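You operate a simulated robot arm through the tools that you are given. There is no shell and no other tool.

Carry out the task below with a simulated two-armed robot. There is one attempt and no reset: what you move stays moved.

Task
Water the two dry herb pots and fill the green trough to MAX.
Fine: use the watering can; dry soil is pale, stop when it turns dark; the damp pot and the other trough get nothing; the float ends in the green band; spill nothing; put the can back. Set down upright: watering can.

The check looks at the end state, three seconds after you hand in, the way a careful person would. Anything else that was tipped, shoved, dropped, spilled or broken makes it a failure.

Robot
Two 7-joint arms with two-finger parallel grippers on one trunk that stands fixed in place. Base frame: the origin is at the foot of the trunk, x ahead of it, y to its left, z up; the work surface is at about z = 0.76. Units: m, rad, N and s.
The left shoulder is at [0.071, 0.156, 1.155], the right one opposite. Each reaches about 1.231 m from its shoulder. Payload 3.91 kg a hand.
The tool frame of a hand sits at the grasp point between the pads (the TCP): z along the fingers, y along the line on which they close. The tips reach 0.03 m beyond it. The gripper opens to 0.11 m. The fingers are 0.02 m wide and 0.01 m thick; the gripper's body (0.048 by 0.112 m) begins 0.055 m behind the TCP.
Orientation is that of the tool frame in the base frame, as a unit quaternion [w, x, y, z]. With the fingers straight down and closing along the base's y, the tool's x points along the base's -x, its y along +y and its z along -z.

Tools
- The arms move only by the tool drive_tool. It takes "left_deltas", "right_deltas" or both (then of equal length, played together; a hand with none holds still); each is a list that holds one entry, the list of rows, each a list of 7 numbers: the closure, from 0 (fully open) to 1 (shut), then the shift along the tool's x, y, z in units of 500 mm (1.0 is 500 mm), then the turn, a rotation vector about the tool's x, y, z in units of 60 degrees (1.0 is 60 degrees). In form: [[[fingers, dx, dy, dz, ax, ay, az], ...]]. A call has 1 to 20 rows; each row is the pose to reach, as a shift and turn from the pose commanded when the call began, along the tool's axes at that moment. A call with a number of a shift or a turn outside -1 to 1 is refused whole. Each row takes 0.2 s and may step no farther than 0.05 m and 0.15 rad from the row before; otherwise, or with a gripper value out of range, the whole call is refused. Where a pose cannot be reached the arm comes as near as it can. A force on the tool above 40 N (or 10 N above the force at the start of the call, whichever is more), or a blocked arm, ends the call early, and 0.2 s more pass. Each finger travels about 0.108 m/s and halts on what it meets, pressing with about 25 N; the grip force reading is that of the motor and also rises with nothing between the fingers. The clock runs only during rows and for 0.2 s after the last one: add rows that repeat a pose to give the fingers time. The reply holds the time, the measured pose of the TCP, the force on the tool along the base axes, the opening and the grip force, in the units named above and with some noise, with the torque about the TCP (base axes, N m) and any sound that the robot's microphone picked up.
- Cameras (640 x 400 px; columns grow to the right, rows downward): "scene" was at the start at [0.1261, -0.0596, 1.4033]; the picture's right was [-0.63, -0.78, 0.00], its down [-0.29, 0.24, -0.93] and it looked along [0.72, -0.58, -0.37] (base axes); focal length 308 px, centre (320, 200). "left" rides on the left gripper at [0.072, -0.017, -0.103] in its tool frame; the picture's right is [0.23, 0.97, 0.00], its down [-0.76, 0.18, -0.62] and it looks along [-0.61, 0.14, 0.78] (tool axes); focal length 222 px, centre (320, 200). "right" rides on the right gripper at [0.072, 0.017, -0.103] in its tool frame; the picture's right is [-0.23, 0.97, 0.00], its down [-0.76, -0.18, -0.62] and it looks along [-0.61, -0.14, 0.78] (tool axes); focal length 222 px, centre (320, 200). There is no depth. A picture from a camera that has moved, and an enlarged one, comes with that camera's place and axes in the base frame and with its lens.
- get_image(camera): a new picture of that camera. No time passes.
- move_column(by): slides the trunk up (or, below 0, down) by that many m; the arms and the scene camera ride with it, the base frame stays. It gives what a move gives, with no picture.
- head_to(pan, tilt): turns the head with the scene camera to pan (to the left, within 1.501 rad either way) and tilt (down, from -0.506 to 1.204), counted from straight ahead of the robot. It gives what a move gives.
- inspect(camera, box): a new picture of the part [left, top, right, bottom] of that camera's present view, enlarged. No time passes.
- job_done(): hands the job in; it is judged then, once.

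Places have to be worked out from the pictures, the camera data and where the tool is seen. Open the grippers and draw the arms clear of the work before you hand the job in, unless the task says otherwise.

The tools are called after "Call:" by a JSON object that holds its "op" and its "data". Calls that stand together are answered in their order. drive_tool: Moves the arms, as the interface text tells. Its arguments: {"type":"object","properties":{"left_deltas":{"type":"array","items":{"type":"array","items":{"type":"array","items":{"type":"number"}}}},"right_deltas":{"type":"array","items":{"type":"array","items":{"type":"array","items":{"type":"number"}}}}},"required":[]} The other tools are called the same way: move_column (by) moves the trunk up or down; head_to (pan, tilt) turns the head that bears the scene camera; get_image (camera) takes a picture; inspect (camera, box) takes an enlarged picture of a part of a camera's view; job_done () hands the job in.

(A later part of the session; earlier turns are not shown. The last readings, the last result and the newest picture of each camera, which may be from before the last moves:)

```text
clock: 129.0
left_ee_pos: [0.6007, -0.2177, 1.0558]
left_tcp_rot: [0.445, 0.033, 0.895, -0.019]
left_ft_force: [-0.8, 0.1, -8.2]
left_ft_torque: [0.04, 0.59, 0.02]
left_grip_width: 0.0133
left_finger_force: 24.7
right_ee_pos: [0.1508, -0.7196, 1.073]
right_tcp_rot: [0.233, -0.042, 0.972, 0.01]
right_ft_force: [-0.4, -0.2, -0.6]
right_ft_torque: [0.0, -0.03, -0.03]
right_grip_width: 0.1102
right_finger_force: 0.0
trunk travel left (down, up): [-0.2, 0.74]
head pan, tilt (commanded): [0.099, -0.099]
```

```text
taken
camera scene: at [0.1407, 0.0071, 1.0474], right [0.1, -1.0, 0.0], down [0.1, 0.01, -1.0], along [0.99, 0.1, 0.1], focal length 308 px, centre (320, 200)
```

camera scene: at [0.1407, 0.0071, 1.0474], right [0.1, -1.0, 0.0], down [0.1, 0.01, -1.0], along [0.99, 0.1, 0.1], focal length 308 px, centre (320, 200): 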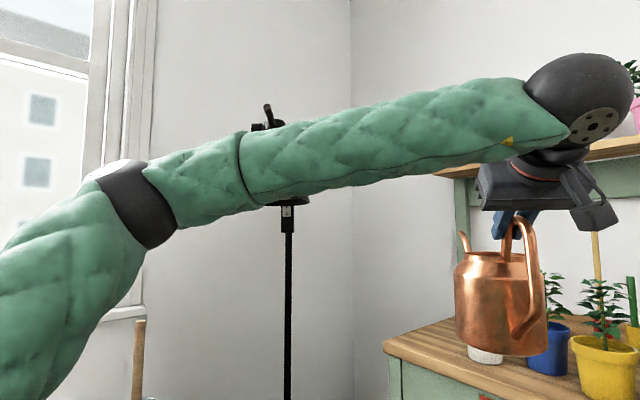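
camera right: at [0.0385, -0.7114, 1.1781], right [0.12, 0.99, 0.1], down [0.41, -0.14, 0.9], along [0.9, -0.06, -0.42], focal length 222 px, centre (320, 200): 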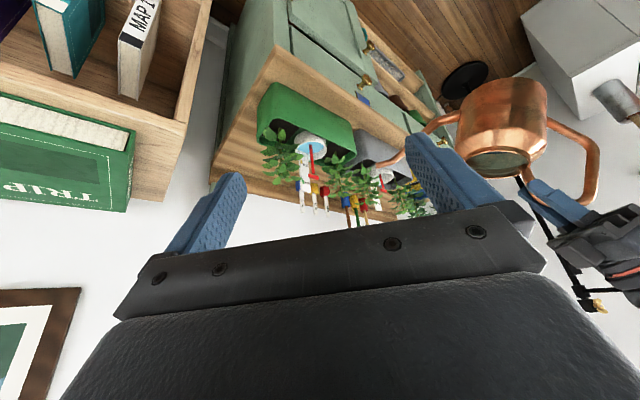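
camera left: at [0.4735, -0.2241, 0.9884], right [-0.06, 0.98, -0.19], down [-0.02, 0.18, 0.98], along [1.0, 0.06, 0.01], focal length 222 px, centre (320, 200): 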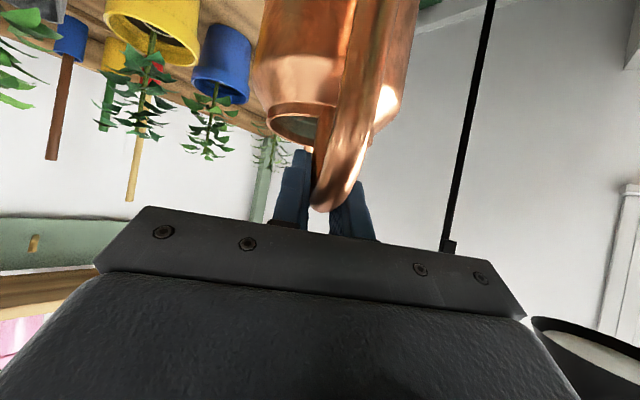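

I lower the hand 10 cm with +4° pitch and carry the can to the bench's left front, as on the way out.

Call:
{"op": "drive_tool", "data": {"left_deltas": [[[1, 0.0319, 0, 0.0242, 0, 0.0133, 0], [1, 0.0637, 0, 0.0484, 0, 0.0267, 0], [1, 0.0956, 0, 0.0725, 0, 0.04, 0], [1, 0.1274, 0, 0.0967, 0, 0.0533, 0], [1, 0.1593, 0, 0.1209, 0, 0.0667, 0], [1, 0.1402, 0.0182, 0.1461, 0, 0.0667, 0], [1, 0.1212, 0.0364, 0.1712, 0, 0.0667, 0], [1, 0.1021, 0.0546, 0.1964, 0, 0.0667, 0], [1, 0.083, 0.0728, 0.2215, 0, 0.0667, 0], [1, 0.0639, 0.091, 0.2467, 0, 0.0667, 0], [1, 0.0449, 0.1092, 0.2718, 0, 0.0667, 0], [1, 0.0258, 0.1274, 0.297, 0, 0.0667, 0], [1, 0.0258, 0.1274, 0.297, 0, 0.0667, 0]]]}}

Call:
{"op": "head_to", "data": {"pan": -0.1, "tilt": 0.1}}

Call:
{"op": "get_image", "data": {"camera": "scene"}}

Call:
{"op": "get_image", "data": {"camera": "left"}}

```text
clock: 131.8
left_ee_pos: [0.7167, -0.1626, 0.9557]
left_tcp_rot: [0.413, 0.035, 0.91, -0.018]
left_ft_force: [0.2, 0.3, -8.3]
left_ft_torque: [0.08, 0.52, -0.01]
left_grip_width: 0.0134
left_finger_force: 24.8
right_ee_pos: [0.1499, -0.7178, 1.0727]
right_tcp_rot: [0.232, -0.041, 0.972, 0.01]
right_ft_force: [0.0, 0.2, -0.5]
right_ft_torque: [-0.01, 0.0, -0.01]
right_grip_width: 0.11
right_finger_force: 0.0
trunk travel left (down, up): [-0.2, 0.74]
head pan, tilt (commanded): [0.099, -0.099]
```

```text
clock: 132.6
left_ee_pos: [0.716, -0.1634, 0.956]
left_tcp_rot: [0.413, 0.036, 0.91, -0.019]
left_ft_force: [-0.1, 0.2, -8.6]
left_ft_torque: [0.02, 0.53, -0.02]
left_grip_width: 0.0135
left_finger_force: 25.6
right_ee_pos: [0.1511, -0.7183, 1.0732]
right_tcp_rot: [0.233, -0.041, 0.972, 0.009]
right_ft_force: [1.2, -0.4, -0.8]
right_ft_torque: [-0.02, -0.02, 0.02]
right_grip_width: 0.1101
right_finger_force: 0.1
trunk travel left (down, up): [-0.2, 0.74]
head pan, tilt (commanded): [-0.099, 0.099]
```

```text
taken
camera scene: at [0.1455, -0.0104, 1.0298], right [-0.1, -1.0, 0.0], down [-0.1, 0.01, -0.99], along [0.99, -0.1, -0.1], focal length 308 px, centre (320, 200)
```

scene: 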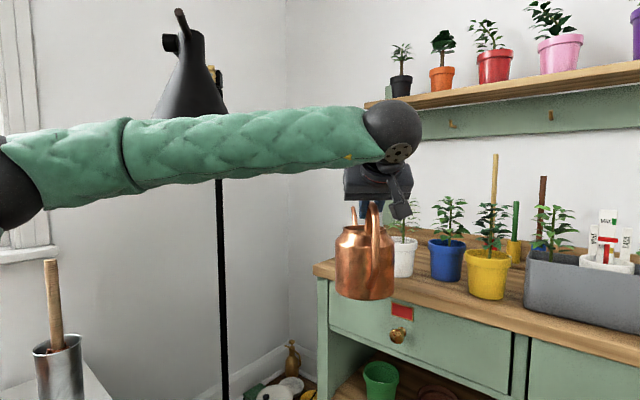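

```text
taken
camera left: at [0.5898, -0.1696, 0.9699], right [-0.07, 0.98, -0.18], down [0.05, 0.18, 0.98], along [1.0, 0.06, -0.06], focal length 222 px, centre (320, 200)
```

left: 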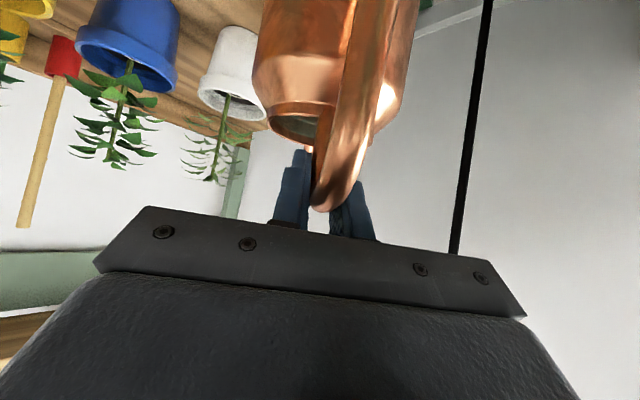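

At the same waypoint as on the way out. I go on to the next one, then check the gap between forearm and shade.

Call:
{"op": "drive_tool", "data": {"left_deltas": [[[1, -0.0239, 0.0126, 0.0273, 0.02, 0, 0.0176], [1, -0.0478, 0.0251, 0.0546, 0.0401, 0, 0.0351], [1, -0.0718, 0.0377, 0.082, 0.0602, 0, 0.0527], [1, -0.0957, 0.0502, 0.1093, 0.0802, 0, 0.0702], [1, -0.1196, 0.0628, 0.1366, 0.1003, 0, 0.0878], [1, -0.1196, 0.0628, 0.1366, 0.1003, 0, 0.0878]]]}}

Call:
{"op": "get_image", "data": {"camera": "scene"}}

Call:
{"op": "inspect", "data": {"camera": "scene", "box": [120, 80, 440, 280]}}

```text
clock: 133.9
left_ee_pos: [0.8099, -0.1395, 0.9564]
left_tcp_rot: [0.411, 0.098, 0.905, -0.047]
left_ft_force: [-1.0, 0.5, -8.8]
left_ft_torque: [0.14, 0.52, 0.01]
left_grip_width: 0.0136
left_finger_force: 24.5
right_ee_pos: [0.1516, -0.7174, 1.0732]
right_tcp_rot: [0.232, -0.041, 0.972, 0.01]
right_ft_force: [0.0, -0.2, 0.0]
right_ft_torque: [-0.01, 0.02, -0.03]
right_grip_width: 0.1103
right_finger_force: 0.0
trunk travel left (down, up): [-0.2, 0.74]
head pan, tilt (commanded): [-0.099, 0.099]
```

```text
taken
camera scene: at [0.1456, -0.0104, 1.0297], right [-0.1, -0.99, 0.0], down [-0.1, 0.01, -0.99], along [0.99, -0.1, -0.1], focal length 308 px, centre (320, 200)
```

scene: 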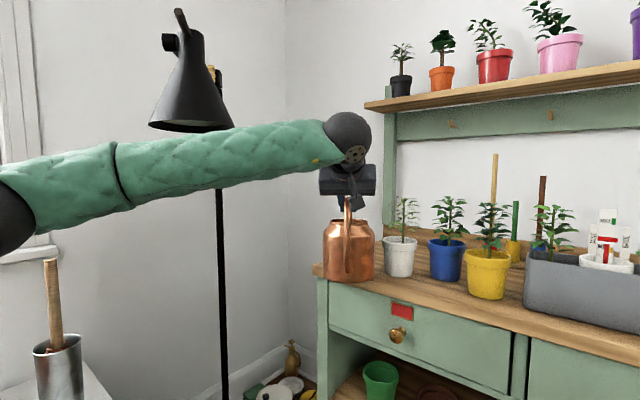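

```text
2.00 times, centred on (280, 180) of scene
camera zoom: at [0.1456, -0.0104, 1.0297], right [-0.1, -0.99, 0.0], down [-0.1, 0.01, -0.99], along [0.99, -0.1, -0.1], focal length 617 px, centre (400, 240)
```

zoom: 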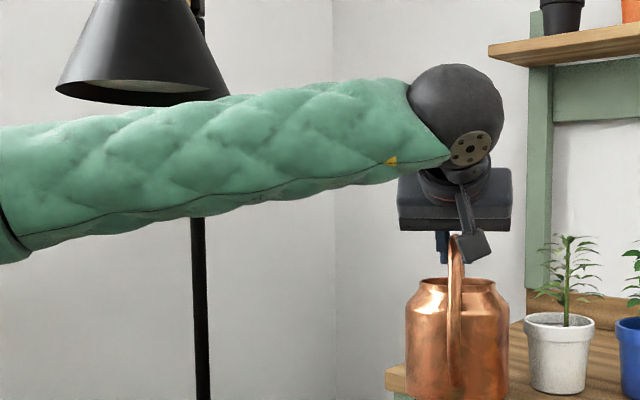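

The forearm's top is nearly level with the shade rim here, so I step back to the previous waypoint and lower the trunk 5 cm with the hand compensated upward.

Call:
{"op": "drive_tool", "data": {"left_deltas": [[[1, 0.0239, -0.0126, -0.0273, -0.02, 0, -0.0176], [1, 0.0478, -0.0251, -0.0546, -0.0401, 0, -0.0351], [1, 0.0718, -0.0377, -0.082, -0.0602, 0, -0.0527], [1, 0.0957, -0.0502, -0.1093, -0.0802, 0, -0.0702], [1, 0.1196, -0.0628, -0.1366, -0.1003, 0, -0.0878], [1, 0.1196, -0.0628, -0.1366, -0.1003, 0, -0.0878]]]}}

```text
clock: 135.3
left_ee_pos: [0.714, -0.1483, 0.9573]
left_tcp_rot: [0.414, 0.034, 0.909, -0.019]
left_ft_force: [0.5, 0.4, -8.7]
left_ft_torque: [0.01, 0.51, -0.04]
left_grip_width: 0.0135
left_finger_force: 25.0
right_ee_pos: [0.151, -0.7171, 1.073]
right_tcp_rot: [0.233, -0.042, 0.972, 0.01]
right_ft_force: [-0.3, 0.2, -0.4]
right_ft_torque: [-0.03, -0.02, 0.01]
right_grip_width: 0.11
right_finger_force: 0.1
trunk travel left (down, up): [-0.2, 0.74]
head pan, tilt (commanded): [-0.099, 0.099]
```

Now I raise the hand 5 cm (and back 3 cm), then drop the trunk by the same 5 cm.

Call:
{"op": "drive_tool", "data": {"left_deltas": [[[1, -0.0119, 0, -0.037, 0, 0, 0], [1, -0.0237, 0, -0.074, 0, 0, 0], [1, -0.0356, 0, -0.111, 0, 0, 0], [1, -0.0356, 0, -0.111, 0, 0, 0]]]}}

Call:
{"op": "move_column", "data": {"by": -0.055}}

Call:
{"op": "get_image", "data": {"camera": "scene"}}

```text
clock: 136.3
left_ee_pos: [0.6844, -0.1451, 1.0068]
left_tcp_rot: [0.414, 0.034, 0.91, -0.018]
left_ft_force: [-1.0, -0.8, -8.3]
left_ft_torque: [0.03, 0.49, 0.0]
left_grip_width: 0.0132
left_finger_force: 25.5
right_ee_pos: [0.151, -0.7176, 1.0723]
right_tcp_rot: [0.233, -0.041, 0.972, 0.01]
right_ft_force: [-1.1, -0.1, -0.3]
right_ft_torque: [-0.01, -0.01, -0.01]
right_grip_width: 0.11
right_finger_force: 0.0
trunk travel left (down, up): [-0.2, 0.74]
head pan, tilt (commanded): [-0.099, 0.099]
```

```text
clock: 137.3
left_ee_pos: [0.683, -0.1455, 0.953]
left_tcp_rot: [0.414, 0.034, 0.909, -0.018]
left_ft_force: [-0.2, -0.2, -8.1]
left_ft_torque: [0.07, 0.51, 0.01]
left_grip_width: 0.0135
left_finger_force: 24.5
right_ee_pos: [0.15, -0.7182, 1.0186]
right_tcp_rot: [0.233, -0.043, 0.971, 0.011]
right_ft_force: [0.5, 0.1, 0.3]
right_ft_torque: [-0.02, 0.01, 0.01]
right_grip_width: 0.1102
right_finger_force: 0.1
trunk travel left (down, up): [-0.145, 0.795]
head pan, tilt (commanded): [-0.099, 0.099]
```

```text
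taken
camera scene: at [0.1453, -0.0103, 0.9749], right [-0.1, -1.0, 0.0], down [-0.1, 0.01, -0.99], along [0.99, -0.1, -0.1], focal length 308 px, centre (320, 200)
```

scene: 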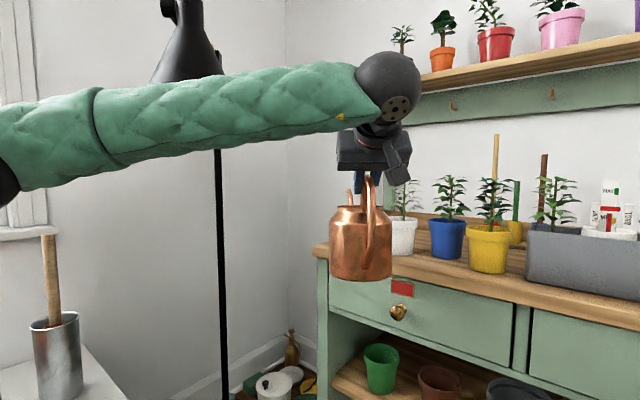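

Trunk is lower now with the can at the same height. I advance to the next waypoint again and look at the shade gap.

Call:
{"op": "drive_tool", "data": {"left_deltas": [[[1, -0.0242, 0.0047, 0.0263, 0.0143, 0, 0.0125], [1, -0.0484, 0.0094, 0.0526, 0.0287, 0, 0.0251], [1, -0.0726, 0.0141, 0.0789, 0.043, 0, 0.0376], [1, -0.0968, 0.0187, 0.1053, 0.0573, 0, 0.0502], [1, -0.121, 0.0234, 0.1316, 0.0716, 0, 0.0627], [1, -0.1452, 0.0281, 0.1579, 0.086, 0, 0.0753], [1, -0.1694, 0.0328, 0.1842, 0.1003, 0, 0.0878], [1, -0.1694, 0.0328, 0.1842, 0.1003, 0, 0.0878]]]}}

Call:
{"op": "inspect", "data": {"camera": "scene", "box": [120, 0, 440, 290]}}

```text
clock: 139.1
left_ee_pos: [0.81, -0.14, 0.9534]
left_tcp_rot: [0.411, 0.098, 0.905, -0.047]
left_ft_force: [0.1, 0.5, -8.3]
left_ft_torque: [0.12, 0.51, -0.01]
left_grip_width: 0.0133
left_finger_force: 24.9
right_ee_pos: [0.1517, -0.7182, 1.0179]
right_tcp_rot: [0.233, -0.042, 0.972, 0.01]
right_ft_force: [0.4, -0.5, -0.1]
right_ft_torque: [0.0, -0.03, -0.01]
right_grip_width: 0.1102
right_finger_force: 0.0
trunk travel left (down, up): [-0.145, 0.795]
head pan, tilt (commanded): [-0.099, 0.099]
```

```text
1.38 times, centred on (280, 145) of scene
camera zoom: at [0.1456, -0.0104, 0.9747], right [-0.1, -1.0, 0.0], down [-0.1, 0.01, -0.99], along [0.99, -0.1, -0.1], focal length 425 px, centre (375, 276)
```

zoom: 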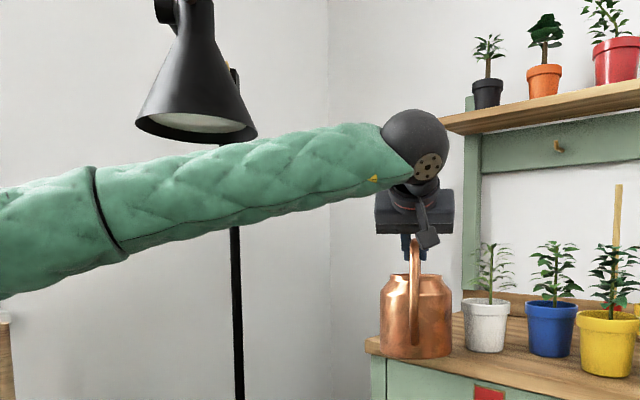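

The gap is better than before (forearm ~1–2 cm lower). I continue to the waypoint under the shade.

Call:
{"op": "drive_tool", "data": {"left_deltas": [[[1, -0.0198, 0.0083, 0.0226, 0.0251, 0, 0.022], [1, -0.0396, 0.0166, 0.0453, 0.0502, 0, 0.0439], [1, -0.0594, 0.0248, 0.0679, 0.0752, 0, 0.0659], [1, -0.0792, 0.0331, 0.0906, 0.1003, 0, 0.0878], [1, -0.099, 0.0414, 0.1132, 0.1254, 0, 0.1098], [1, -0.099, 0.0414, 0.1132, 0.1254, 0, 0.1098]]]}}

Call:
{"op": "inspect", "data": {"camera": "scene", "box": [120, 0, 440, 290]}}

Call:
{"op": "get_image", "data": {"camera": "left"}}

```text
clock: 140.5
left_ee_pos: [0.8881, -0.1351, 0.9545]
left_tcp_rot: [0.406, 0.176, 0.893, -0.082]
left_ft_force: [0.2, -0.3, -10.1]
left_ft_torque: [0.2, 0.47, -0.02]
left_grip_width: 0.0132
left_finger_force: 24.8
right_ee_pos: [0.1516, -0.7187, 1.0177]
right_tcp_rot: [0.233, -0.042, 0.972, 0.01]
right_ft_force: [1.1, 0.3, -0.4]
right_ft_torque: [0.03, 0.03, -0.01]
right_grip_width: 0.11
right_finger_force: 0.0
trunk travel left (down, up): [-0.145, 0.795]
head pan, tilt (commanded): [-0.099, 0.099]
```

```text
1.38 times, centred on (280, 145) of scene
camera zoom: at [0.1457, -0.0104, 0.9747], right [-0.1, -1.0, 0.0], down [-0.1, 0.01, -0.99], along [0.99, -0.1, -0.1], focal length 425 px, centre (375, 276)
```

zoom: 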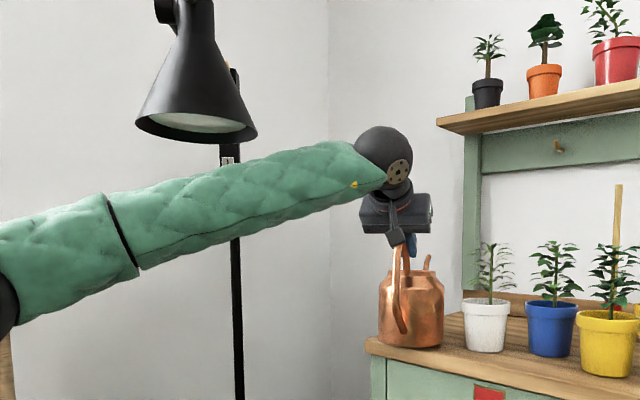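

```text
taken
camera left: at [0.7653, -0.103, 0.9677], right [0.23, 0.96, -0.18], down [0.1, 0.16, 0.98], along [0.97, -0.25, -0.06], focal length 222 px, centre (320, 200)
```

left: 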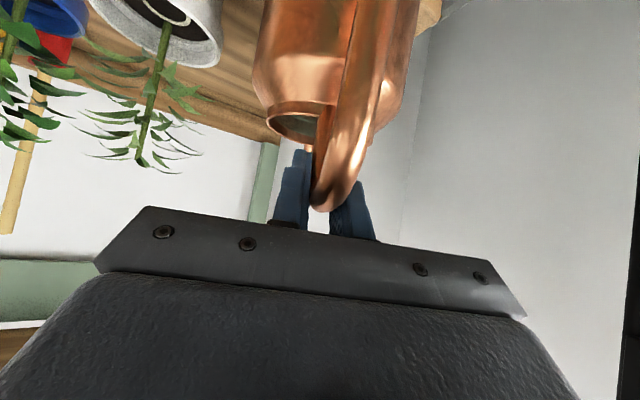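

Clear gap beneath the shade. On to the next waypoint, turning the can toward its original heading.

Call:
{"op": "drive_tool", "data": {"left_deltas": [[[1, -0.0171, 0.0028, 0.0196, 0.0311, 0, 0.0272], [1, -0.0342, 0.0055, 0.0391, 0.0622, 0, 0.0544], [1, -0.0512, 0.0083, 0.0587, 0.0933, 0, 0.0817], [1, -0.0683, 0.011, 0.0782, 0.1244, 0, 0.1089], [1, -0.0854, 0.0138, 0.0978, 0.1555, 0, 0.1361], [1, -0.0854, 0.0138, 0.0978, 0.1555, 0, 0.1361]]]}}

Call:
{"op": "inspect", "data": {"camera": "scene", "box": [120, 0, 440, 290]}}

```text
clock: 141.9
left_ee_pos: [0.9514, -0.1538, 0.9554]
left_tcp_rot: [0.395, 0.272, 0.869, -0.126]
left_ft_force: [-0.5, 0.6, -8.5]
left_ft_torque: [0.25, 0.41, 0.0]
left_grip_width: 0.0132
left_finger_force: 24.8
right_ee_pos: [0.1522, -0.7185, 1.0175]
right_tcp_rot: [0.233, -0.042, 0.972, 0.009]
right_ft_force: [0.7, -0.1, 0.4]
right_ft_torque: [-0.01, 0.02, -0.01]
right_grip_width: 0.1099
right_finger_force: 0.1
trunk travel left (down, up): [-0.145, 0.795]
head pan, tilt (commanded): [-0.099, 0.099]
```

```text
1.38 times, centred on (280, 145) of scene
camera zoom: at [0.1457, -0.0105, 0.9747], right [-0.1, -1.0, 0.0], down [-0.1, 0.01, -0.99], along [0.99, -0.1, -0.1], focal length 425 px, centre (375, 276)
```

zoom: 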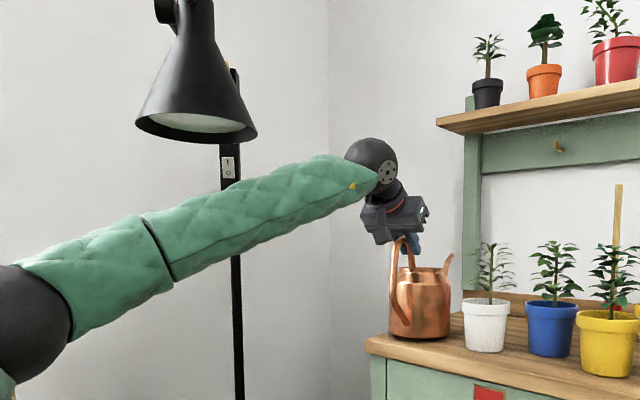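

A large gap now. I continue most of the way along the final approach, then adjust the trunk for reach.

Call:
{"op": "drive_tool", "data": {"left_deltas": [[[1, -0.0148, -0.0007, 0.017, 0.0188, 0, 0.0165], [1, -0.0296, -0.0014, 0.0339, 0.0376, 0, 0.033], [1, -0.0444, -0.0021, 0.0509, 0.0564, 0, 0.0494], [1, -0.0592, -0.0028, 0.0678, 0.0752, 0, 0.0659], [1, -0.0592, -0.0028, 0.0678, 0.0752, 0, 0.0659]]]}}

Call:
{"op": "move_column", "data": {"by": 0.04}}

Call:
{"op": "inspect", "data": {"camera": "scene", "box": [120, 0, 440, 290]}}

```text
clock: 143.1
left_ee_pos: [0.9867, -0.181, 0.9548]
left_tcp_rot: [0.387, 0.318, 0.853, -0.147]
left_ft_force: [0.2, -0.9, -8.7]
left_ft_torque: [0.34, 0.41, 0.01]
left_grip_width: 0.0132
left_finger_force: 24.9
right_ee_pos: [0.1515, -0.7185, 1.0168]
right_tcp_rot: [0.232, -0.042, 0.972, 0.009]
right_ft_force: [-0.7, -0.1, 0.3]
right_ft_torque: [0.0, 0.0, 0.01]
right_grip_width: 0.1102
right_finger_force: 0.1
trunk travel left (down, up): [-0.145, 0.795]
head pan, tilt (commanded): [-0.099, 0.099]
```

```text
clock: 143.9
left_ee_pos: [0.987, -0.1809, 0.9932]
left_tcp_rot: [0.388, 0.318, 0.853, -0.147]
left_ft_force: [0.3, 0.8, -8.8]
left_ft_torque: [0.35, 0.37, 0.01]
left_grip_width: 0.0134
left_finger_force: 25.0
right_ee_pos: [0.1528, -0.7185, 1.0578]
right_tcp_rot: [0.232, -0.043, 0.972, 0.011]
right_ft_force: [-0.7, -0.1, 0.0]
right_ft_torque: [-0.02, 0.04, -0.03]
right_grip_width: 0.1102
right_finger_force: 0.0
trunk travel left (down, up): [-0.185, 0.755]
head pan, tilt (commanded): [-0.099, 0.099]
```

```text
1.38 times, centred on (280, 145) of scene
camera zoom: at [0.1461, -0.0107, 1.0145], right [-0.1, -1.0, 0.0], down [-0.1, 0.01, -0.99], along [0.99, -0.1, -0.1], focal length 425 px, centre (375, 276)
```

zoom: 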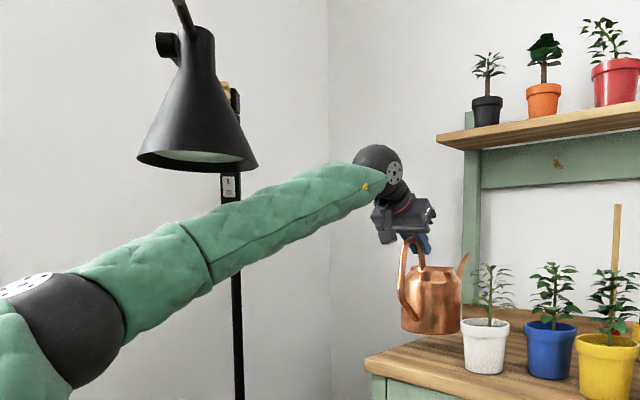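

I lower the hand 4 cm again, then raise the trunk another 6.5 cm.

Call:
{"op": "drive_tool", "data": {"left_deltas": [[[1, 0.0201, 0, 0.0176, 0, 0, 0], [1, 0.0401, 0, 0.0351, 0, 0, 0], [1, 0.0602, 0, 0.0527, 0, 0, 0], [1, 0.0602, 0, 0.0527, 0, 0, 0]]]}}

Call:
{"op": "move_column", "data": {"by": 0.065}}

Call:
{"op": "inspect", "data": {"camera": "scene", "box": [120, 0, 440, 290]}}

```text
clock: 144.9
left_ee_pos: [0.9866, -0.1796, 0.955]
left_tcp_rot: [0.389, 0.317, 0.853, -0.146]
left_ft_force: [0.1, 0.1, -8.8]
left_ft_torque: [0.36, 0.37, 0.03]
left_grip_width: 0.0134
left_finger_force: 24.8
right_ee_pos: [0.1504, -0.7185, 1.0581]
right_tcp_rot: [0.232, -0.042, 0.972, 0.01]
right_ft_force: [0.3, 0.6, 0.3]
right_ft_torque: [0.01, 0.0, 0.05]
right_grip_width: 0.1102
right_finger_force: 0.1
trunk travel left (down, up): [-0.185, 0.755]
head pan, tilt (commanded): [-0.099, 0.099]
```

```text
clock: 146.0
left_ee_pos: [0.9896, -0.1789, 1.0142]
left_tcp_rot: [0.386, 0.317, 0.853, -0.147]
left_ft_force: [-0.1, 0.9, -9.7]
left_ft_torque: [0.33, 0.38, -0.01]
left_grip_width: 0.0136
left_finger_force: 24.6
right_ee_pos: [0.1551, -0.7192, 1.1223]
right_tcp_rot: [0.232, -0.042, 0.972, 0.01]
right_ft_force: [-0.9, -0.3, 0.2]
right_ft_torque: [-0.02, -0.01, -0.02]
right_grip_width: 0.1101
right_finger_force: 0.0
trunk travel left (down, up): [-0.25, 0.69]
head pan, tilt (commanded): [-0.099, 0.099]
```

```text
1.38 times, centred on (280, 145) of scene
camera zoom: at [0.1485, -0.0103, 1.0787], right [-0.1, -0.99, 0.0], down [-0.1, 0.01, -0.99], along [0.99, -0.1, -0.1], focal length 425 px, centre (375, 276)
```

zoom: 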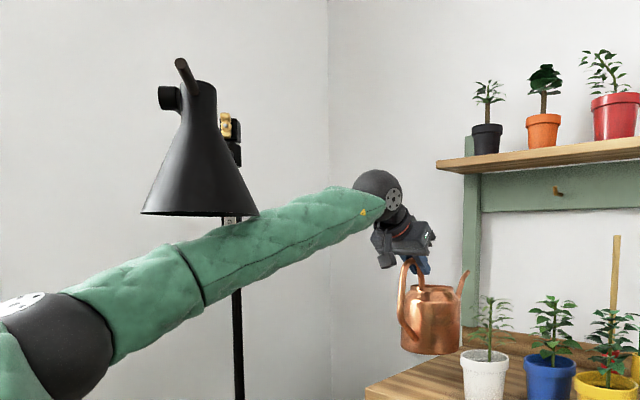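

The forearm still clears the shade rim (about 1 cm). I lower the hand first and then move forward to hover above the can's original spot.

Call:
{"op": "drive_tool", "data": {"left_deltas": [[[1, 0.0326, 0, 0.0285, 0, 0, 0], [1, 0.0652, 0, 0.0571, 0, 0, 0], [1, 0.0978, 0, 0.0856, 0, 0, 0], [1, 0.0856, 0.0014, 0.0996, 0.0126, 0, 0.011], [1, 0.0733, 0.0028, 0.1136, 0.0251, 0, 0.022], [1, 0.0611, 0.0042, 0.1276, 0.0377, 0, 0.0329], [1, 0.0488, 0.0056, 0.1416, 0.0502, 0, 0.0439], [1, 0.0488, 0.0056, 0.1416, 0.0502, 0, 0.0439]]]}}

Call:
{"op": "inspect", "data": {"camera": "scene", "box": [300, 100, 460, 260]}}

Call:
{"op": "get_image", "data": {"camera": "scene"}}

Call:
{"op": "get_image", "data": {"camera": "left"}}

```text
clock: 147.8
left_ee_pos: [1.0167, -0.202, 0.9552]
left_tcp_rot: [0.383, 0.347, 0.842, -0.158]
left_ft_force: [-1.0, 0.6, -8.4]
left_ft_torque: [0.33, 0.35, 0.02]
left_grip_width: 0.0133
left_finger_force: 25.2
right_ee_pos: [0.1517, -0.7188, 1.1225]
right_tcp_rot: [0.232, -0.042, 0.972, 0.01]
right_ft_force: [0.2, -0.2, 0.6]
right_ft_torque: [0.04, 0.01, 0.0]
right_grip_width: 0.1101
right_finger_force: 0.1
trunk travel left (down, up): [-0.25, 0.69]
head pan, tilt (commanded): [-0.099, 0.099]
```

```text
2.50 times, centred on (380, 180) of scene
camera zoom: at [0.1458, -0.0105, 1.0797], right [-0.1, -1.0, 0.0], down [-0.1, 0.01, -0.99], along [0.99, -0.1, -0.1], focal length 771 px, centre (170, 250)
```

zoom: 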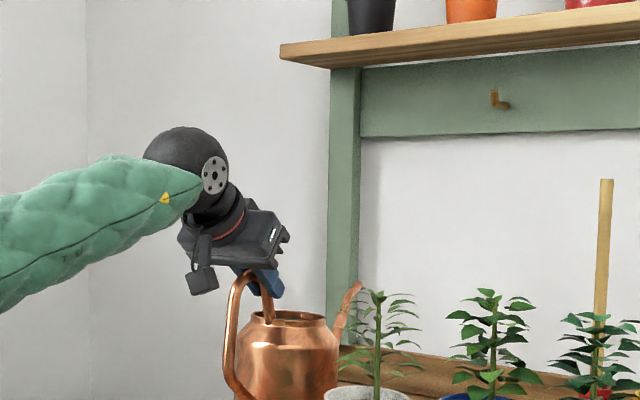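

```text
taken
camera scene: at [0.1458, -0.0105, 1.0797], right [-0.1, -1.0, 0.0], down [-0.1, 0.01, -0.99], along [0.99, -0.1, -0.1], focal length 308 px, centre (320, 200)
```

scene: 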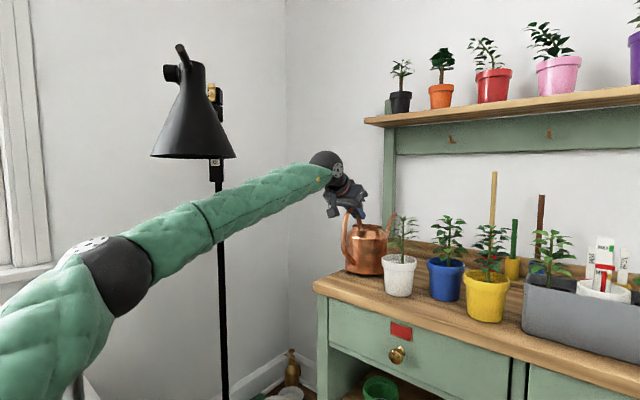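

```text
taken
camera left: at [0.9163, -0.1258, 0.9694], right [0.58, 0.8, -0.17], down [0.15, 0.11, 0.98], along [0.8, -0.6, -0.06], focal length 222 px, centre (320, 200)
```

left: 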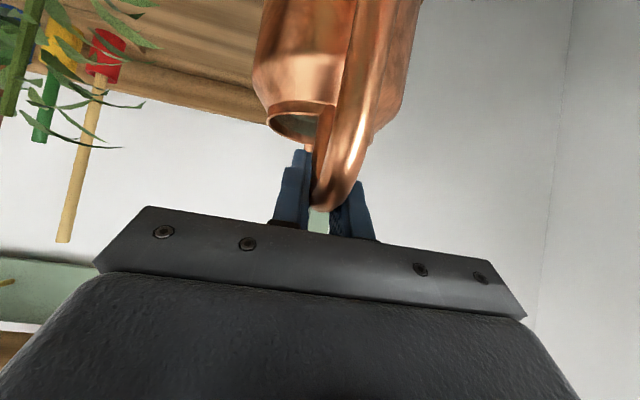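

The can hovers over its spot. I zoom in to check that it is plumb before lowering.

Call:
{"op": "inspect", "data": {"camera": "scene", "box": [330, 190, 420, 300]}}

```text
3.64 times, centred on (375, 245) of scene
camera zoom: at [0.1458, -0.0105, 1.0797], right [-0.1, -1.0, 0.0], down [-0.1, 0.01, -0.99], along [0.99, -0.1, -0.1], focal length 1122 px, centre (120, 36)
```

zoom: 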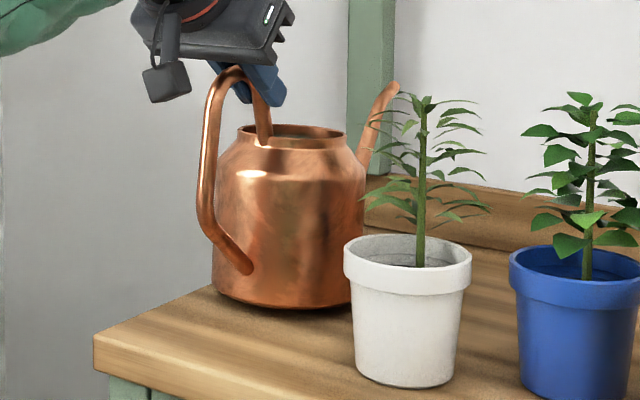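

It looks within 2–3° of plumb. I lower the last 2 cm slowly onto the bench.

Call:
{"op": "drive_tool", "data": {"left_deltas": [[[1, 0.0075, 0, 0.0066, 0, 0, 0], [1, 0.015, 0, 0.0132, 0, 0, 0], [1, 0.0211, 0, 0.0184, 0, 0, 0], [1, 0.0256, 0, 0.0224, 0, 0, 0], [1, 0.0286, 0, 0.025, 0, 0, 0], [1, 0.0286, 0, 0.025, 0, 0, 0]]]}}

Call:
{"op": "inspect", "data": {"camera": "scene", "box": [330, 190, 420, 300]}}

```text
clock: 149.2
left_ee_pos: [1.0152, -0.2012, 0.9404]
left_tcp_rot: [0.384, 0.347, 0.841, -0.159]
left_ft_force: [-1.0, 0.7, 21.9]
left_ft_torque: [0.36, -0.12, 0.4]
left_grip_width: 0.0131
left_finger_force: 25.3
right_ee_pos: [0.1502, -0.7183, 1.1229]
right_tcp_rot: [0.234, -0.043, 0.971, 0.009]
right_ft_force: [-0.9, -0.1, 0.3]
right_ft_torque: [0.0, 0.02, -0.01]
right_grip_width: 0.11
right_finger_force: 0.1
trunk travel left (down, up): [-0.25, 0.69]
head pan, tilt (commanded): [-0.099, 0.099]
```

```text
3.64 times, centred on (375, 245) of scene
camera zoom: at [0.1435, -0.0099, 1.0801], right [-0.1, -1.0, 0.0], down [-0.1, 0.01, -1.0], along [0.99, -0.1, -0.1], focal length 1122 px, centre (120, 36)
```

zoom: 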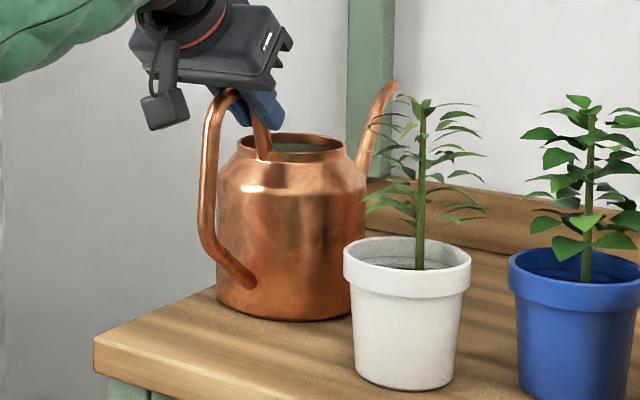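

The can is on the bench and I'm pressing (≈22 N up). I relieve the pressure by raising the hand ~4 mm.

Call:
{"op": "drive_tool", "data": {"left_deltas": [[[1, -0.0035, 0, -0.003, 0, 0, 0], [1, -0.007, 0, -0.006, 0, 0, 0], [1, -0.007, 0, -0.006, 0, 0, 0]]]}}

Call:
{"op": "inspect", "data": {"camera": "scene", "box": [330, 190, 420, 300]}}

```text
clock: 150.0
left_ee_pos: [1.0167, -0.2014, 0.9392]
left_tcp_rot: [0.383, 0.346, 0.842, -0.159]
left_ft_force: [-3.0, 1.4, -0.6]
left_ft_torque: [0.1, 0.11, -0.05]
left_grip_width: 0.0134
left_finger_force: 24.9
right_ee_pos: [0.1512, -0.7165, 1.1225]
right_tcp_rot: [0.233, -0.042, 0.972, 0.01]
right_ft_force: [0.0, -0.4, 0.3]
right_ft_torque: [0.02, -0.01, -0.02]
right_grip_width: 0.1101
right_finger_force: 0.0
trunk travel left (down, up): [-0.25, 0.69]
head pan, tilt (commanded): [-0.099, 0.099]
```

```text
3.64 times, centred on (375, 245) of scene
camera zoom: at [0.1449, -0.0103, 1.0796], right [-0.1, -0.99, 0.0], down [-0.1, 0.01, -0.99], along [0.99, -0.1, -0.1], focal length 1122 px, centre (120, 36)
```

zoom: 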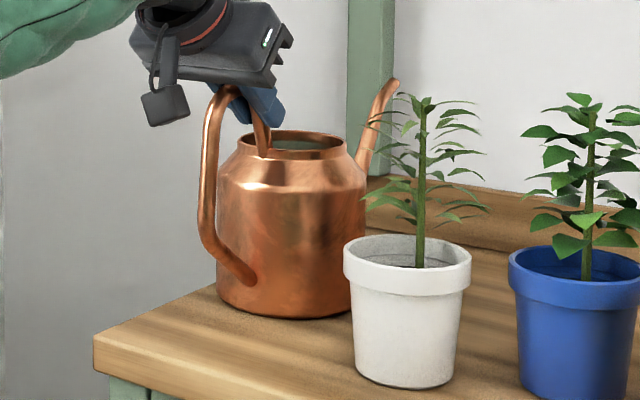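

The forces have vanished; the can stands on its own. I open the fingers.

Call:
{"op": "drive_tool", "data": {"left_deltas": [[[0.8, 0, 0, 0, 0, 0, 0], [0.6, 0, 0, 0, 0, 0, 0], [0.4, 0, 0, 0, 0, 0, 0], [0.2, 0, 0, 0, 0, 0, 0], [0, 0, 0, 0, 0, 0, 0], [0, 0, 0, 0, 0, 0, 0]]]}}

Call:
{"op": "inspect", "data": {"camera": "scene", "box": [330, 190, 420, 300]}}

Call:
{"op": "inspect", "data": {"camera": "left", "box": [200, 0, 440, 240]}}

```text
clock: 151.4
left_ee_pos: [1.0166, -0.2023, 0.9415]
left_tcp_rot: [0.384, 0.347, 0.841, -0.159]
left_ft_force: [0.3, -0.8, -0.1]
left_ft_torque: [0.03, 0.02, 0.03]
left_grip_width: 0.11
left_finger_force: 0.0
right_ee_pos: [0.1511, -0.718, 1.1232]
right_tcp_rot: [0.233, -0.042, 0.972, 0.01]
right_ft_force: [-0.4, -0.9, 0.1]
right_ft_torque: [0.03, 0.04, 0.01]
right_grip_width: 0.1099
right_finger_force: 0.0
trunk travel left (down, up): [-0.25, 0.69]
head pan, tilt (commanded): [-0.099, 0.099]
```

```text
3.64 times, centred on (375, 245) of scene
camera zoom: at [0.1451, -0.0104, 1.0798], right [-0.1, -1.0, 0.0], down [-0.1, 0.01, -0.99], along [0.99, -0.1, -0.1], focal length 1122 px, centre (120, 36)
```

zoom: 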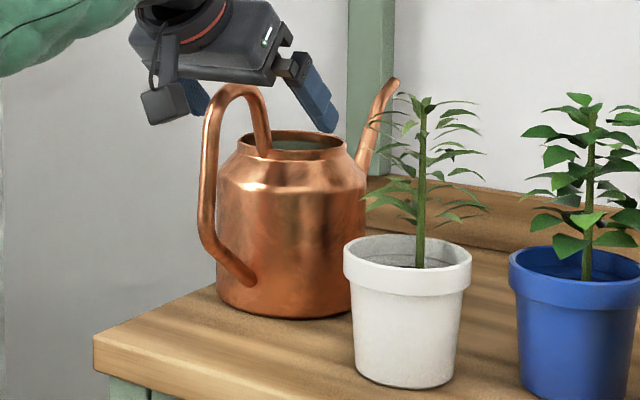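

```text
1.67 times, centred on (320, 120) of left
camera zoom: at [0.9158, -0.1247, 0.9547], right [0.58, 0.8, -0.17], down [0.15, 0.11, 0.98], along [0.8, -0.6, -0.05], focal length 370 px, centre (320, 333)
```

zoom: 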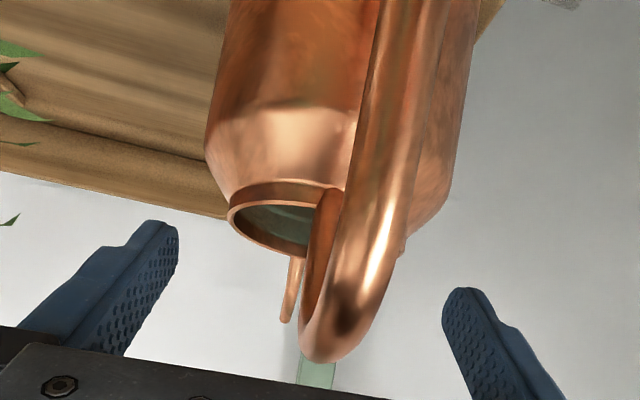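

The can stands upright in its place, handle free between the open fingers. I withdraw the hand straight back along the bench normal by 12 cm.

Call:
{"op": "drive_tool", "data": {"left_deltas": [[[0, 0.0263, 0, -0.0301, 0, 0, 0], [0, 0.0527, 0, -0.0602, 0, 0, 0], [0, 0.079, 0, -0.0903, 0, 0, 0], [0, 0.1053, 0, -0.1204, 0, 0, 0], [0, 0.1317, 0, -0.1505, 0, 0, 0], [0, 0.158, 0, -0.1806, 0, 0, 0], [0, 0.158, 0, -0.1806, 0, 0, 0]]]}}

Call:
{"op": "get_image", "data": {"camera": "scene"}}

Call:
{"op": "get_image", "data": {"camera": "left"}}

```text
clock: 153.0
left_ee_pos: [0.9311, -0.117, 0.9405]
left_tcp_rot: [0.383, 0.347, 0.841, -0.159]
left_ft_force: [1.0, -0.3, 0.7]
left_ft_torque: [0.0, -0.01, -0.03]
left_grip_width: 0.1098
left_finger_force: 0.0
right_ee_pos: [0.1503, -0.7174, 1.1229]
right_tcp_rot: [0.233, -0.041, 0.972, 0.01]
right_ft_force: [-0.6, 0.1, 0.6]
right_ft_torque: [-0.02, 0.04, 0.02]
right_grip_width: 0.1101
right_finger_force: 0.1
trunk travel left (down, up): [-0.25, 0.69]
head pan, tilt (commanded): [-0.099, 0.099]
```

```text
taken
camera scene: at [0.1451, -0.0104, 1.0798], right [-0.1, -1.0, 0.0], down [-0.1, 0.01, -0.99], along [0.99, -0.1, -0.1], focal length 308 px, centre (320, 200)
```

scene: 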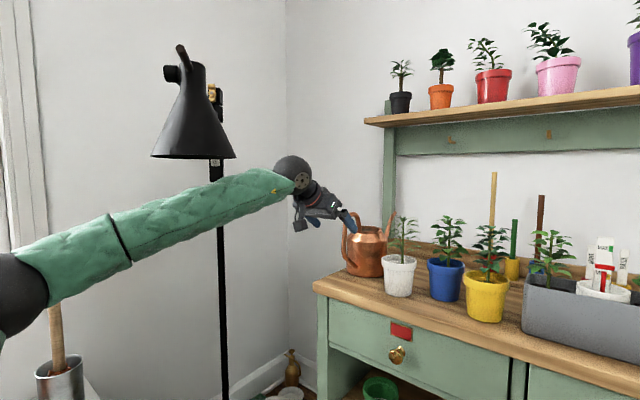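

```text
taken
camera left: at [0.8296, -0.0407, 0.9541], right [0.58, 0.8, -0.17], down [0.15, 0.11, 0.98], along [0.8, -0.6, -0.05], focal length 222 px, centre (320, 200)
```

left: 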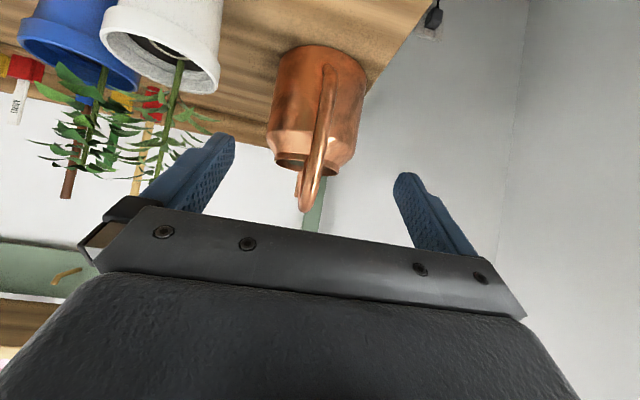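

Hand is clear of the can. I lower the trunk 8 cm for more room under the shade, then draw the arm back and to the right in front of the bench.

Call:
{"op": "move_column", "data": {"by": -0.08}}

Call:
{"op": "drive_tool", "data": {"left_deltas": [[[0, 0.03, -0.03, -0.035, 0, 0, 0], [0, 0.06, -0.06, -0.07, 0, 0, 0], [0, 0.09, -0.09, -0.105, 0, 0, 0], [0, 0.11, -0.13, -0.13, 0, 0, 0], [0, 0.13, -0.17, -0.15, 0, 0, 0], [0, 0.15, -0.21, -0.17, 0, 0, 0], [0, 0.17, -0.25, -0.19, 0, 0, 0], [0, 0.19, -0.29, -0.21, 0, 0, 0], [0, 0.21, -0.33, -0.23, 0, 0, 0], [0, 0.21, -0.33, -0.23, 0, 0, 0]]]}}

Call:
{"op": "get_image", "data": {"camera": "scene"}}

```text
clock: 154.2
left_ee_pos: [0.9308, -0.1182, 0.8617]
left_tcp_rot: [0.384, 0.346, 0.841, -0.16]
left_ft_force: [-0.4, 0.3, 0.0]
left_ft_torque: [0.0, 0.0, -0.03]
left_grip_width: 0.1099
left_finger_force: 0.1
right_ee_pos: [0.1505, -0.7192, 1.0445]
right_tcp_rot: [0.233, -0.042, 0.971, 0.01]
right_ft_force: [-1.0, 0.4, 1.1]
right_ft_torque: [-0.01, 0.0, 0.01]
right_grip_width: 0.11
right_finger_force: 0.1
trunk travel left (down, up): [-0.17, 0.77]
head pan, tilt (commanded): [-0.099, 0.099]
```

```text
clock: 156.3
left_ee_pos: [0.7027, -0.1258, 0.8564]
left_tcp_rot: [0.384, 0.347, 0.841, -0.16]
left_ft_force: [0.5, 0.5, -0.3]
left_ft_torque: [0.0, -0.01, 0.01]
left_grip_width: 0.1101
left_finger_force: 0.1
right_ee_pos: [0.1502, -0.7188, 1.0425]
right_tcp_rot: [0.233, -0.043, 0.971, 0.01]
right_ft_force: [-0.1, 0.5, -0.9]
right_ft_torque: [0.01, 0.03, 0.01]
right_grip_width: 0.1101
right_finger_force: 0.0
trunk travel left (down, up): [-0.17, 0.77]
head pan, tilt (commanded): [-0.099, 0.099]
```

```text
taken
camera scene: at [0.145, -0.0103, 0.9998], right [-0.1, -1.0, 0.0], down [-0.1, 0.01, -0.99], along [0.99, -0.1, -0.1], focal length 308 px, centre (320, 200)
```

scene: 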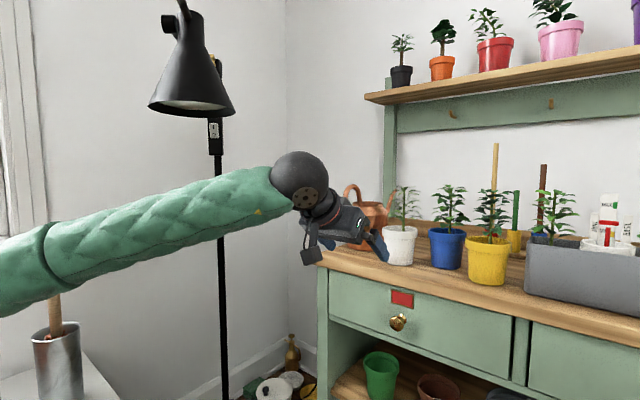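

The left arm is clear below the shade. I pull it farther back in front of the robot.

Call:
{"op": "drive_tool", "data": {"left_deltas": [[[0, 0.0373, -0.0471, -0.0426, 0, 0, 0], [0, 0.0745, -0.0943, -0.0851, 0, 0, 0], [0, 0.1118, -0.1414, -0.1277, 0, 0, 0], [0, 0.1491, -0.1885, -0.1703, 0, 0, 0], [0, 0.1863, -0.2357, -0.2128, 0, 0, 0], [0, 0.2236, -0.2828, -0.2554, 0, 0, 0], [0, 0.2236, -0.2828, -0.2554, 0, 0, 0]]]}}

Call:
{"op": "head_to", "data": {"pan": -0.679, "tilt": 0.25}}

Call:
{"op": "get_image", "data": {"camera": "scene"}}

Call:
{"op": "get_image", "data": {"camera": "right"}}

```text
clock: 157.9
left_ee_pos: [0.4831, -0.106, 0.8573]
left_tcp_rot: [0.385, 0.346, 0.841, -0.159]
left_ft_force: [-0.3, 0.6, 0.3]
left_ft_torque: [0.02, -0.01, -0.01]
left_grip_width: 0.1098
left_finger_force: 0.1
right_ee_pos: [0.1509, -0.7184, 1.0434]
right_tcp_rot: [0.233, -0.043, 0.972, 0.01]
right_ft_force: [0.1, -0.6, -0.1]
right_ft_torque: [-0.02, -0.02, -0.01]
right_grip_width: 0.11
right_finger_force: 0.1
trunk travel left (down, up): [-0.17, 0.77]
head pan, tilt (commanded): [-0.099, 0.099]
```

```text
clock: 158.9
left_ee_pos: [0.4826, -0.1056, 0.8571]
left_tcp_rot: [0.384, 0.347, 0.841, -0.16]
left_ft_force: [0.7, -0.6, -0.3]
left_ft_torque: [0.01, 0.0, -0.01]
left_grip_width: 0.1101
left_finger_force: 0.1
right_ee_pos: [0.151, -0.7182, 1.0422]
right_tcp_rot: [0.234, -0.041, 0.971, 0.01]
right_ft_force: [0.2, -0.4, 0.3]
right_ft_torque: [-0.01, -0.02, -0.01]
right_grip_width: 0.1097
right_finger_force: 0.1
trunk travel left (down, up): [-0.17, 0.77]
head pan, tilt (commanded): [-0.679, 0.25]
```

```text
taken
camera scene: at [0.1261, -0.0597, 0.9859], right [-0.63, -0.78, 0.0], down [-0.19, 0.15, -0.97], along [0.75, -0.61, -0.25], focal length 308 px, centre (320, 200)
```

scene: 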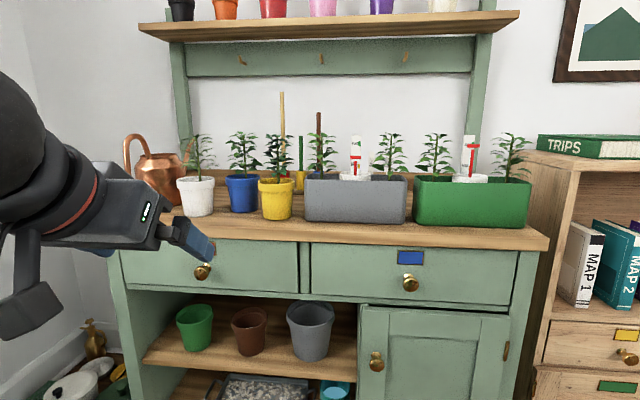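

```text
taken
camera right: at [0.0382, -0.7108, 1.1016], right [0.12, 0.99, 0.1], down [0.41, -0.14, 0.9], along [0.9, -0.06, -0.42], focal length 222 px, centre (320, 200)
```

right: 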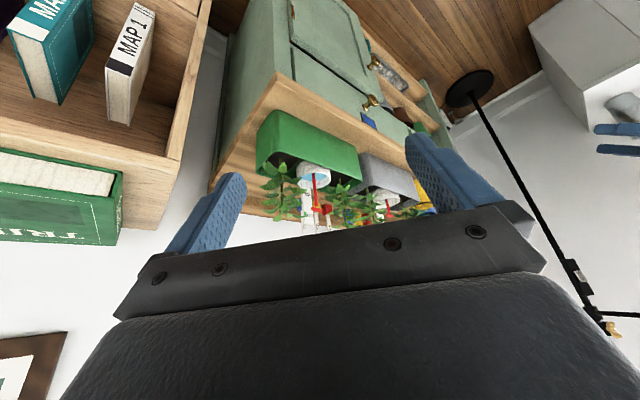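

Everything stands in place. I raise the trunk back to its starting height for a final look from above.

Call:
{"op": "move_column", "data": {"by": 0.43}}

Call:
{"op": "head_to", "data": {"pan": -0.679, "tilt": 0.384}}

Call:
{"op": "get_image", "data": {"camera": "scene"}}

```text
refused: 0.43 is not a number from -0.4 to 0.4
```

```text
clock: 159.6
left_ee_pos: [0.4828, -0.1057, 0.8565]
left_tcp_rot: [0.384, 0.347, 0.841, -0.16]
left_ft_force: [-1.0, -0.2, -0.2]
left_ft_torque: [0.01, 0.01, -0.01]
left_grip_width: 0.1101
left_finger_force: 0.0
right_ee_pos: [0.1507, -0.7177, 1.0427]
right_tcp_rot: [0.232, -0.041, 0.972, 0.01]
right_ft_force: [0.3, 1.2, 0.3]
right_ft_torque: [0.02, -0.03, 0.05]
right_grip_width: 0.11
right_finger_force: 0.0
trunk travel left (down, up): [-0.17, 0.77]
head pan, tilt (commanded): [-0.679, 0.384]
```

```text
taken
camera scene: at [0.1257, -0.0594, 0.9734], right [-0.63, -0.78, 0.0], down [-0.29, 0.24, -0.93], along [0.72, -0.58, -0.37], focal length 308 px, centre (320, 200)
```

scene: 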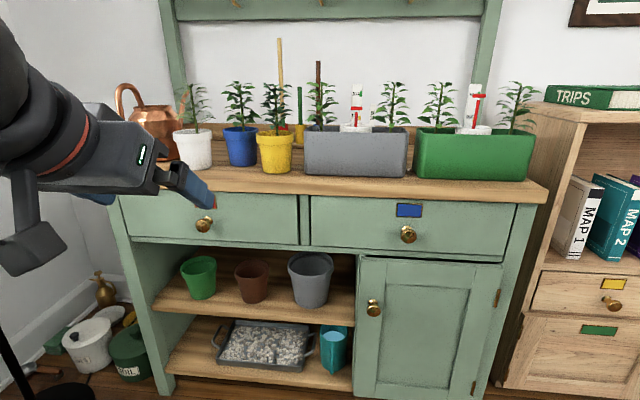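

The column takes at most 0.4 m per move; I raise it by 0.4 m.

Call:
{"op": "move_column", "data": {"by": 0.4}}

Call:
{"op": "get_image", "data": {"camera": "scene"}}

Call:
{"op": "inspect", "data": {"camera": "scene", "box": [140, 200, 320, 330]}}

Call:
{"op": "inspect", "data": {"camera": "scene", "box": [300, 220, 500, 345]}}

```text
clock: 163.5
left_ee_pos: [0.4821, -0.1047, 1.2572]
left_tcp_rot: [0.383, 0.347, 0.841, -0.16]
left_ft_force: [0.5, 0.7, -0.3]
left_ft_torque: [0.01, -0.03, 0.03]
left_grip_width: 0.1099
left_finger_force: 0.1
right_ee_pos: [0.1515, -0.7182, 1.4438]
right_tcp_rot: [0.234, -0.041, 0.971, 0.01]
right_ft_force: [0.4, -0.4, -0.6]
right_ft_torque: [0.02, 0.03, 0.02]
right_grip_width: 0.1103
right_finger_force: 0.2
trunk travel left (down, up): [-0.57, 0.37]
head pan, tilt (commanded): [-0.679, 0.384]
```

```text
taken
camera scene: at [0.1258, -0.0595, 1.3733], right [-0.63, -0.78, 0.0], down [-0.29, 0.24, -0.93], along [0.72, -0.58, -0.38], focal length 308 px, centre (320, 200)
```

scene: 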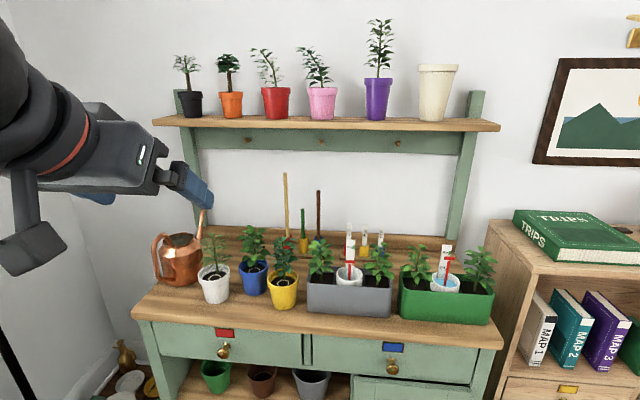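

```text
3.08 times, centred on (230, 265) of scene
camera zoom: at [0.1258, -0.0595, 1.3733], right [-0.63, -0.78, 0.0], down [-0.29, 0.24, -0.93], along [0.72, -0.58, -0.38], focal length 949 px, centre (597, 0)
```

zoom: 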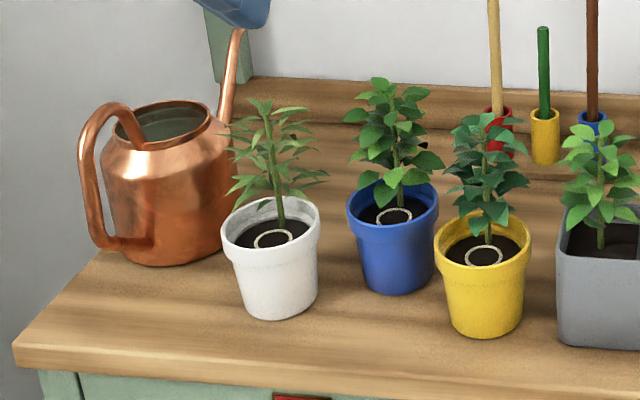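

```text
3.20 times, centred on (400, 282) of scene
camera zoom: at [0.1258, -0.0595, 1.3733], right [-0.63, -0.78, 0.0], down [-0.29, 0.24, -0.93], along [0.72, -0.58, -0.38], focal length 987 px, centre (64, -64)
```

zoom: 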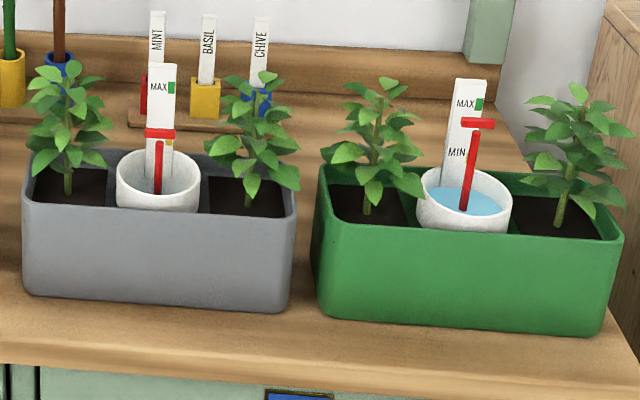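

Both dry pots are dark, blue and grey untouched, the green float at MAX, no water on the bench, and the can is upright in its place. A last look at the lamp side to make sure nothing there was disturbed.

Call:
{"op": "head_to", "data": {"pan": 0.1, "tilt": 0.3}}

Call:
{"op": "get_image", "data": {"camera": "scene"}}

```text
clock: 164.6
left_ee_pos: [0.4817, -0.1068, 1.2571]
left_tcp_rot: [0.384, 0.346, 0.841, -0.159]
left_ft_force: [1.0, -0.2, -0.2]
left_ft_torque: [-0.02, -0.01, 0.0]
left_grip_width: 0.11
left_finger_force: 0.1
right_ee_pos: [0.1502, -0.7179, 1.4426]
right_tcp_rot: [0.233, -0.041, 0.972, 0.009]
right_ft_force: [-0.9, -0.6, -0.4]
right_ft_torque: [0.01, -0.04, 0.03]
right_grip_width: 0.1097
right_finger_force: 0.1
trunk travel left (down, up): [-0.57, 0.37]
head pan, tilt (commanded): [0.099, 0.3]
```

```text
taken
camera scene: at [0.1464, 0.008, 1.3811], right [0.1, -1.0, 0.0], down [-0.29, -0.03, -0.96], along [0.95, 0.09, -0.3], focal length 308 px, centre (320, 200)
```

scene: 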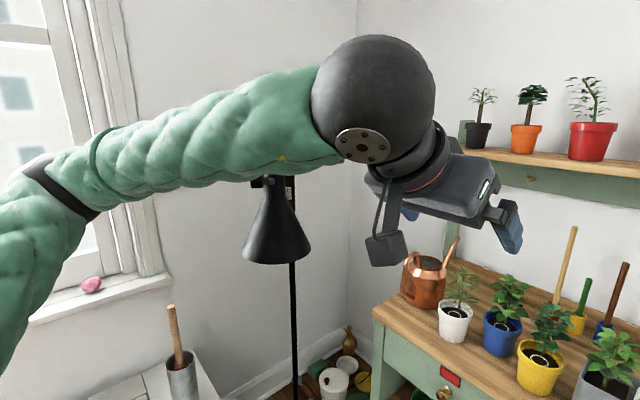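

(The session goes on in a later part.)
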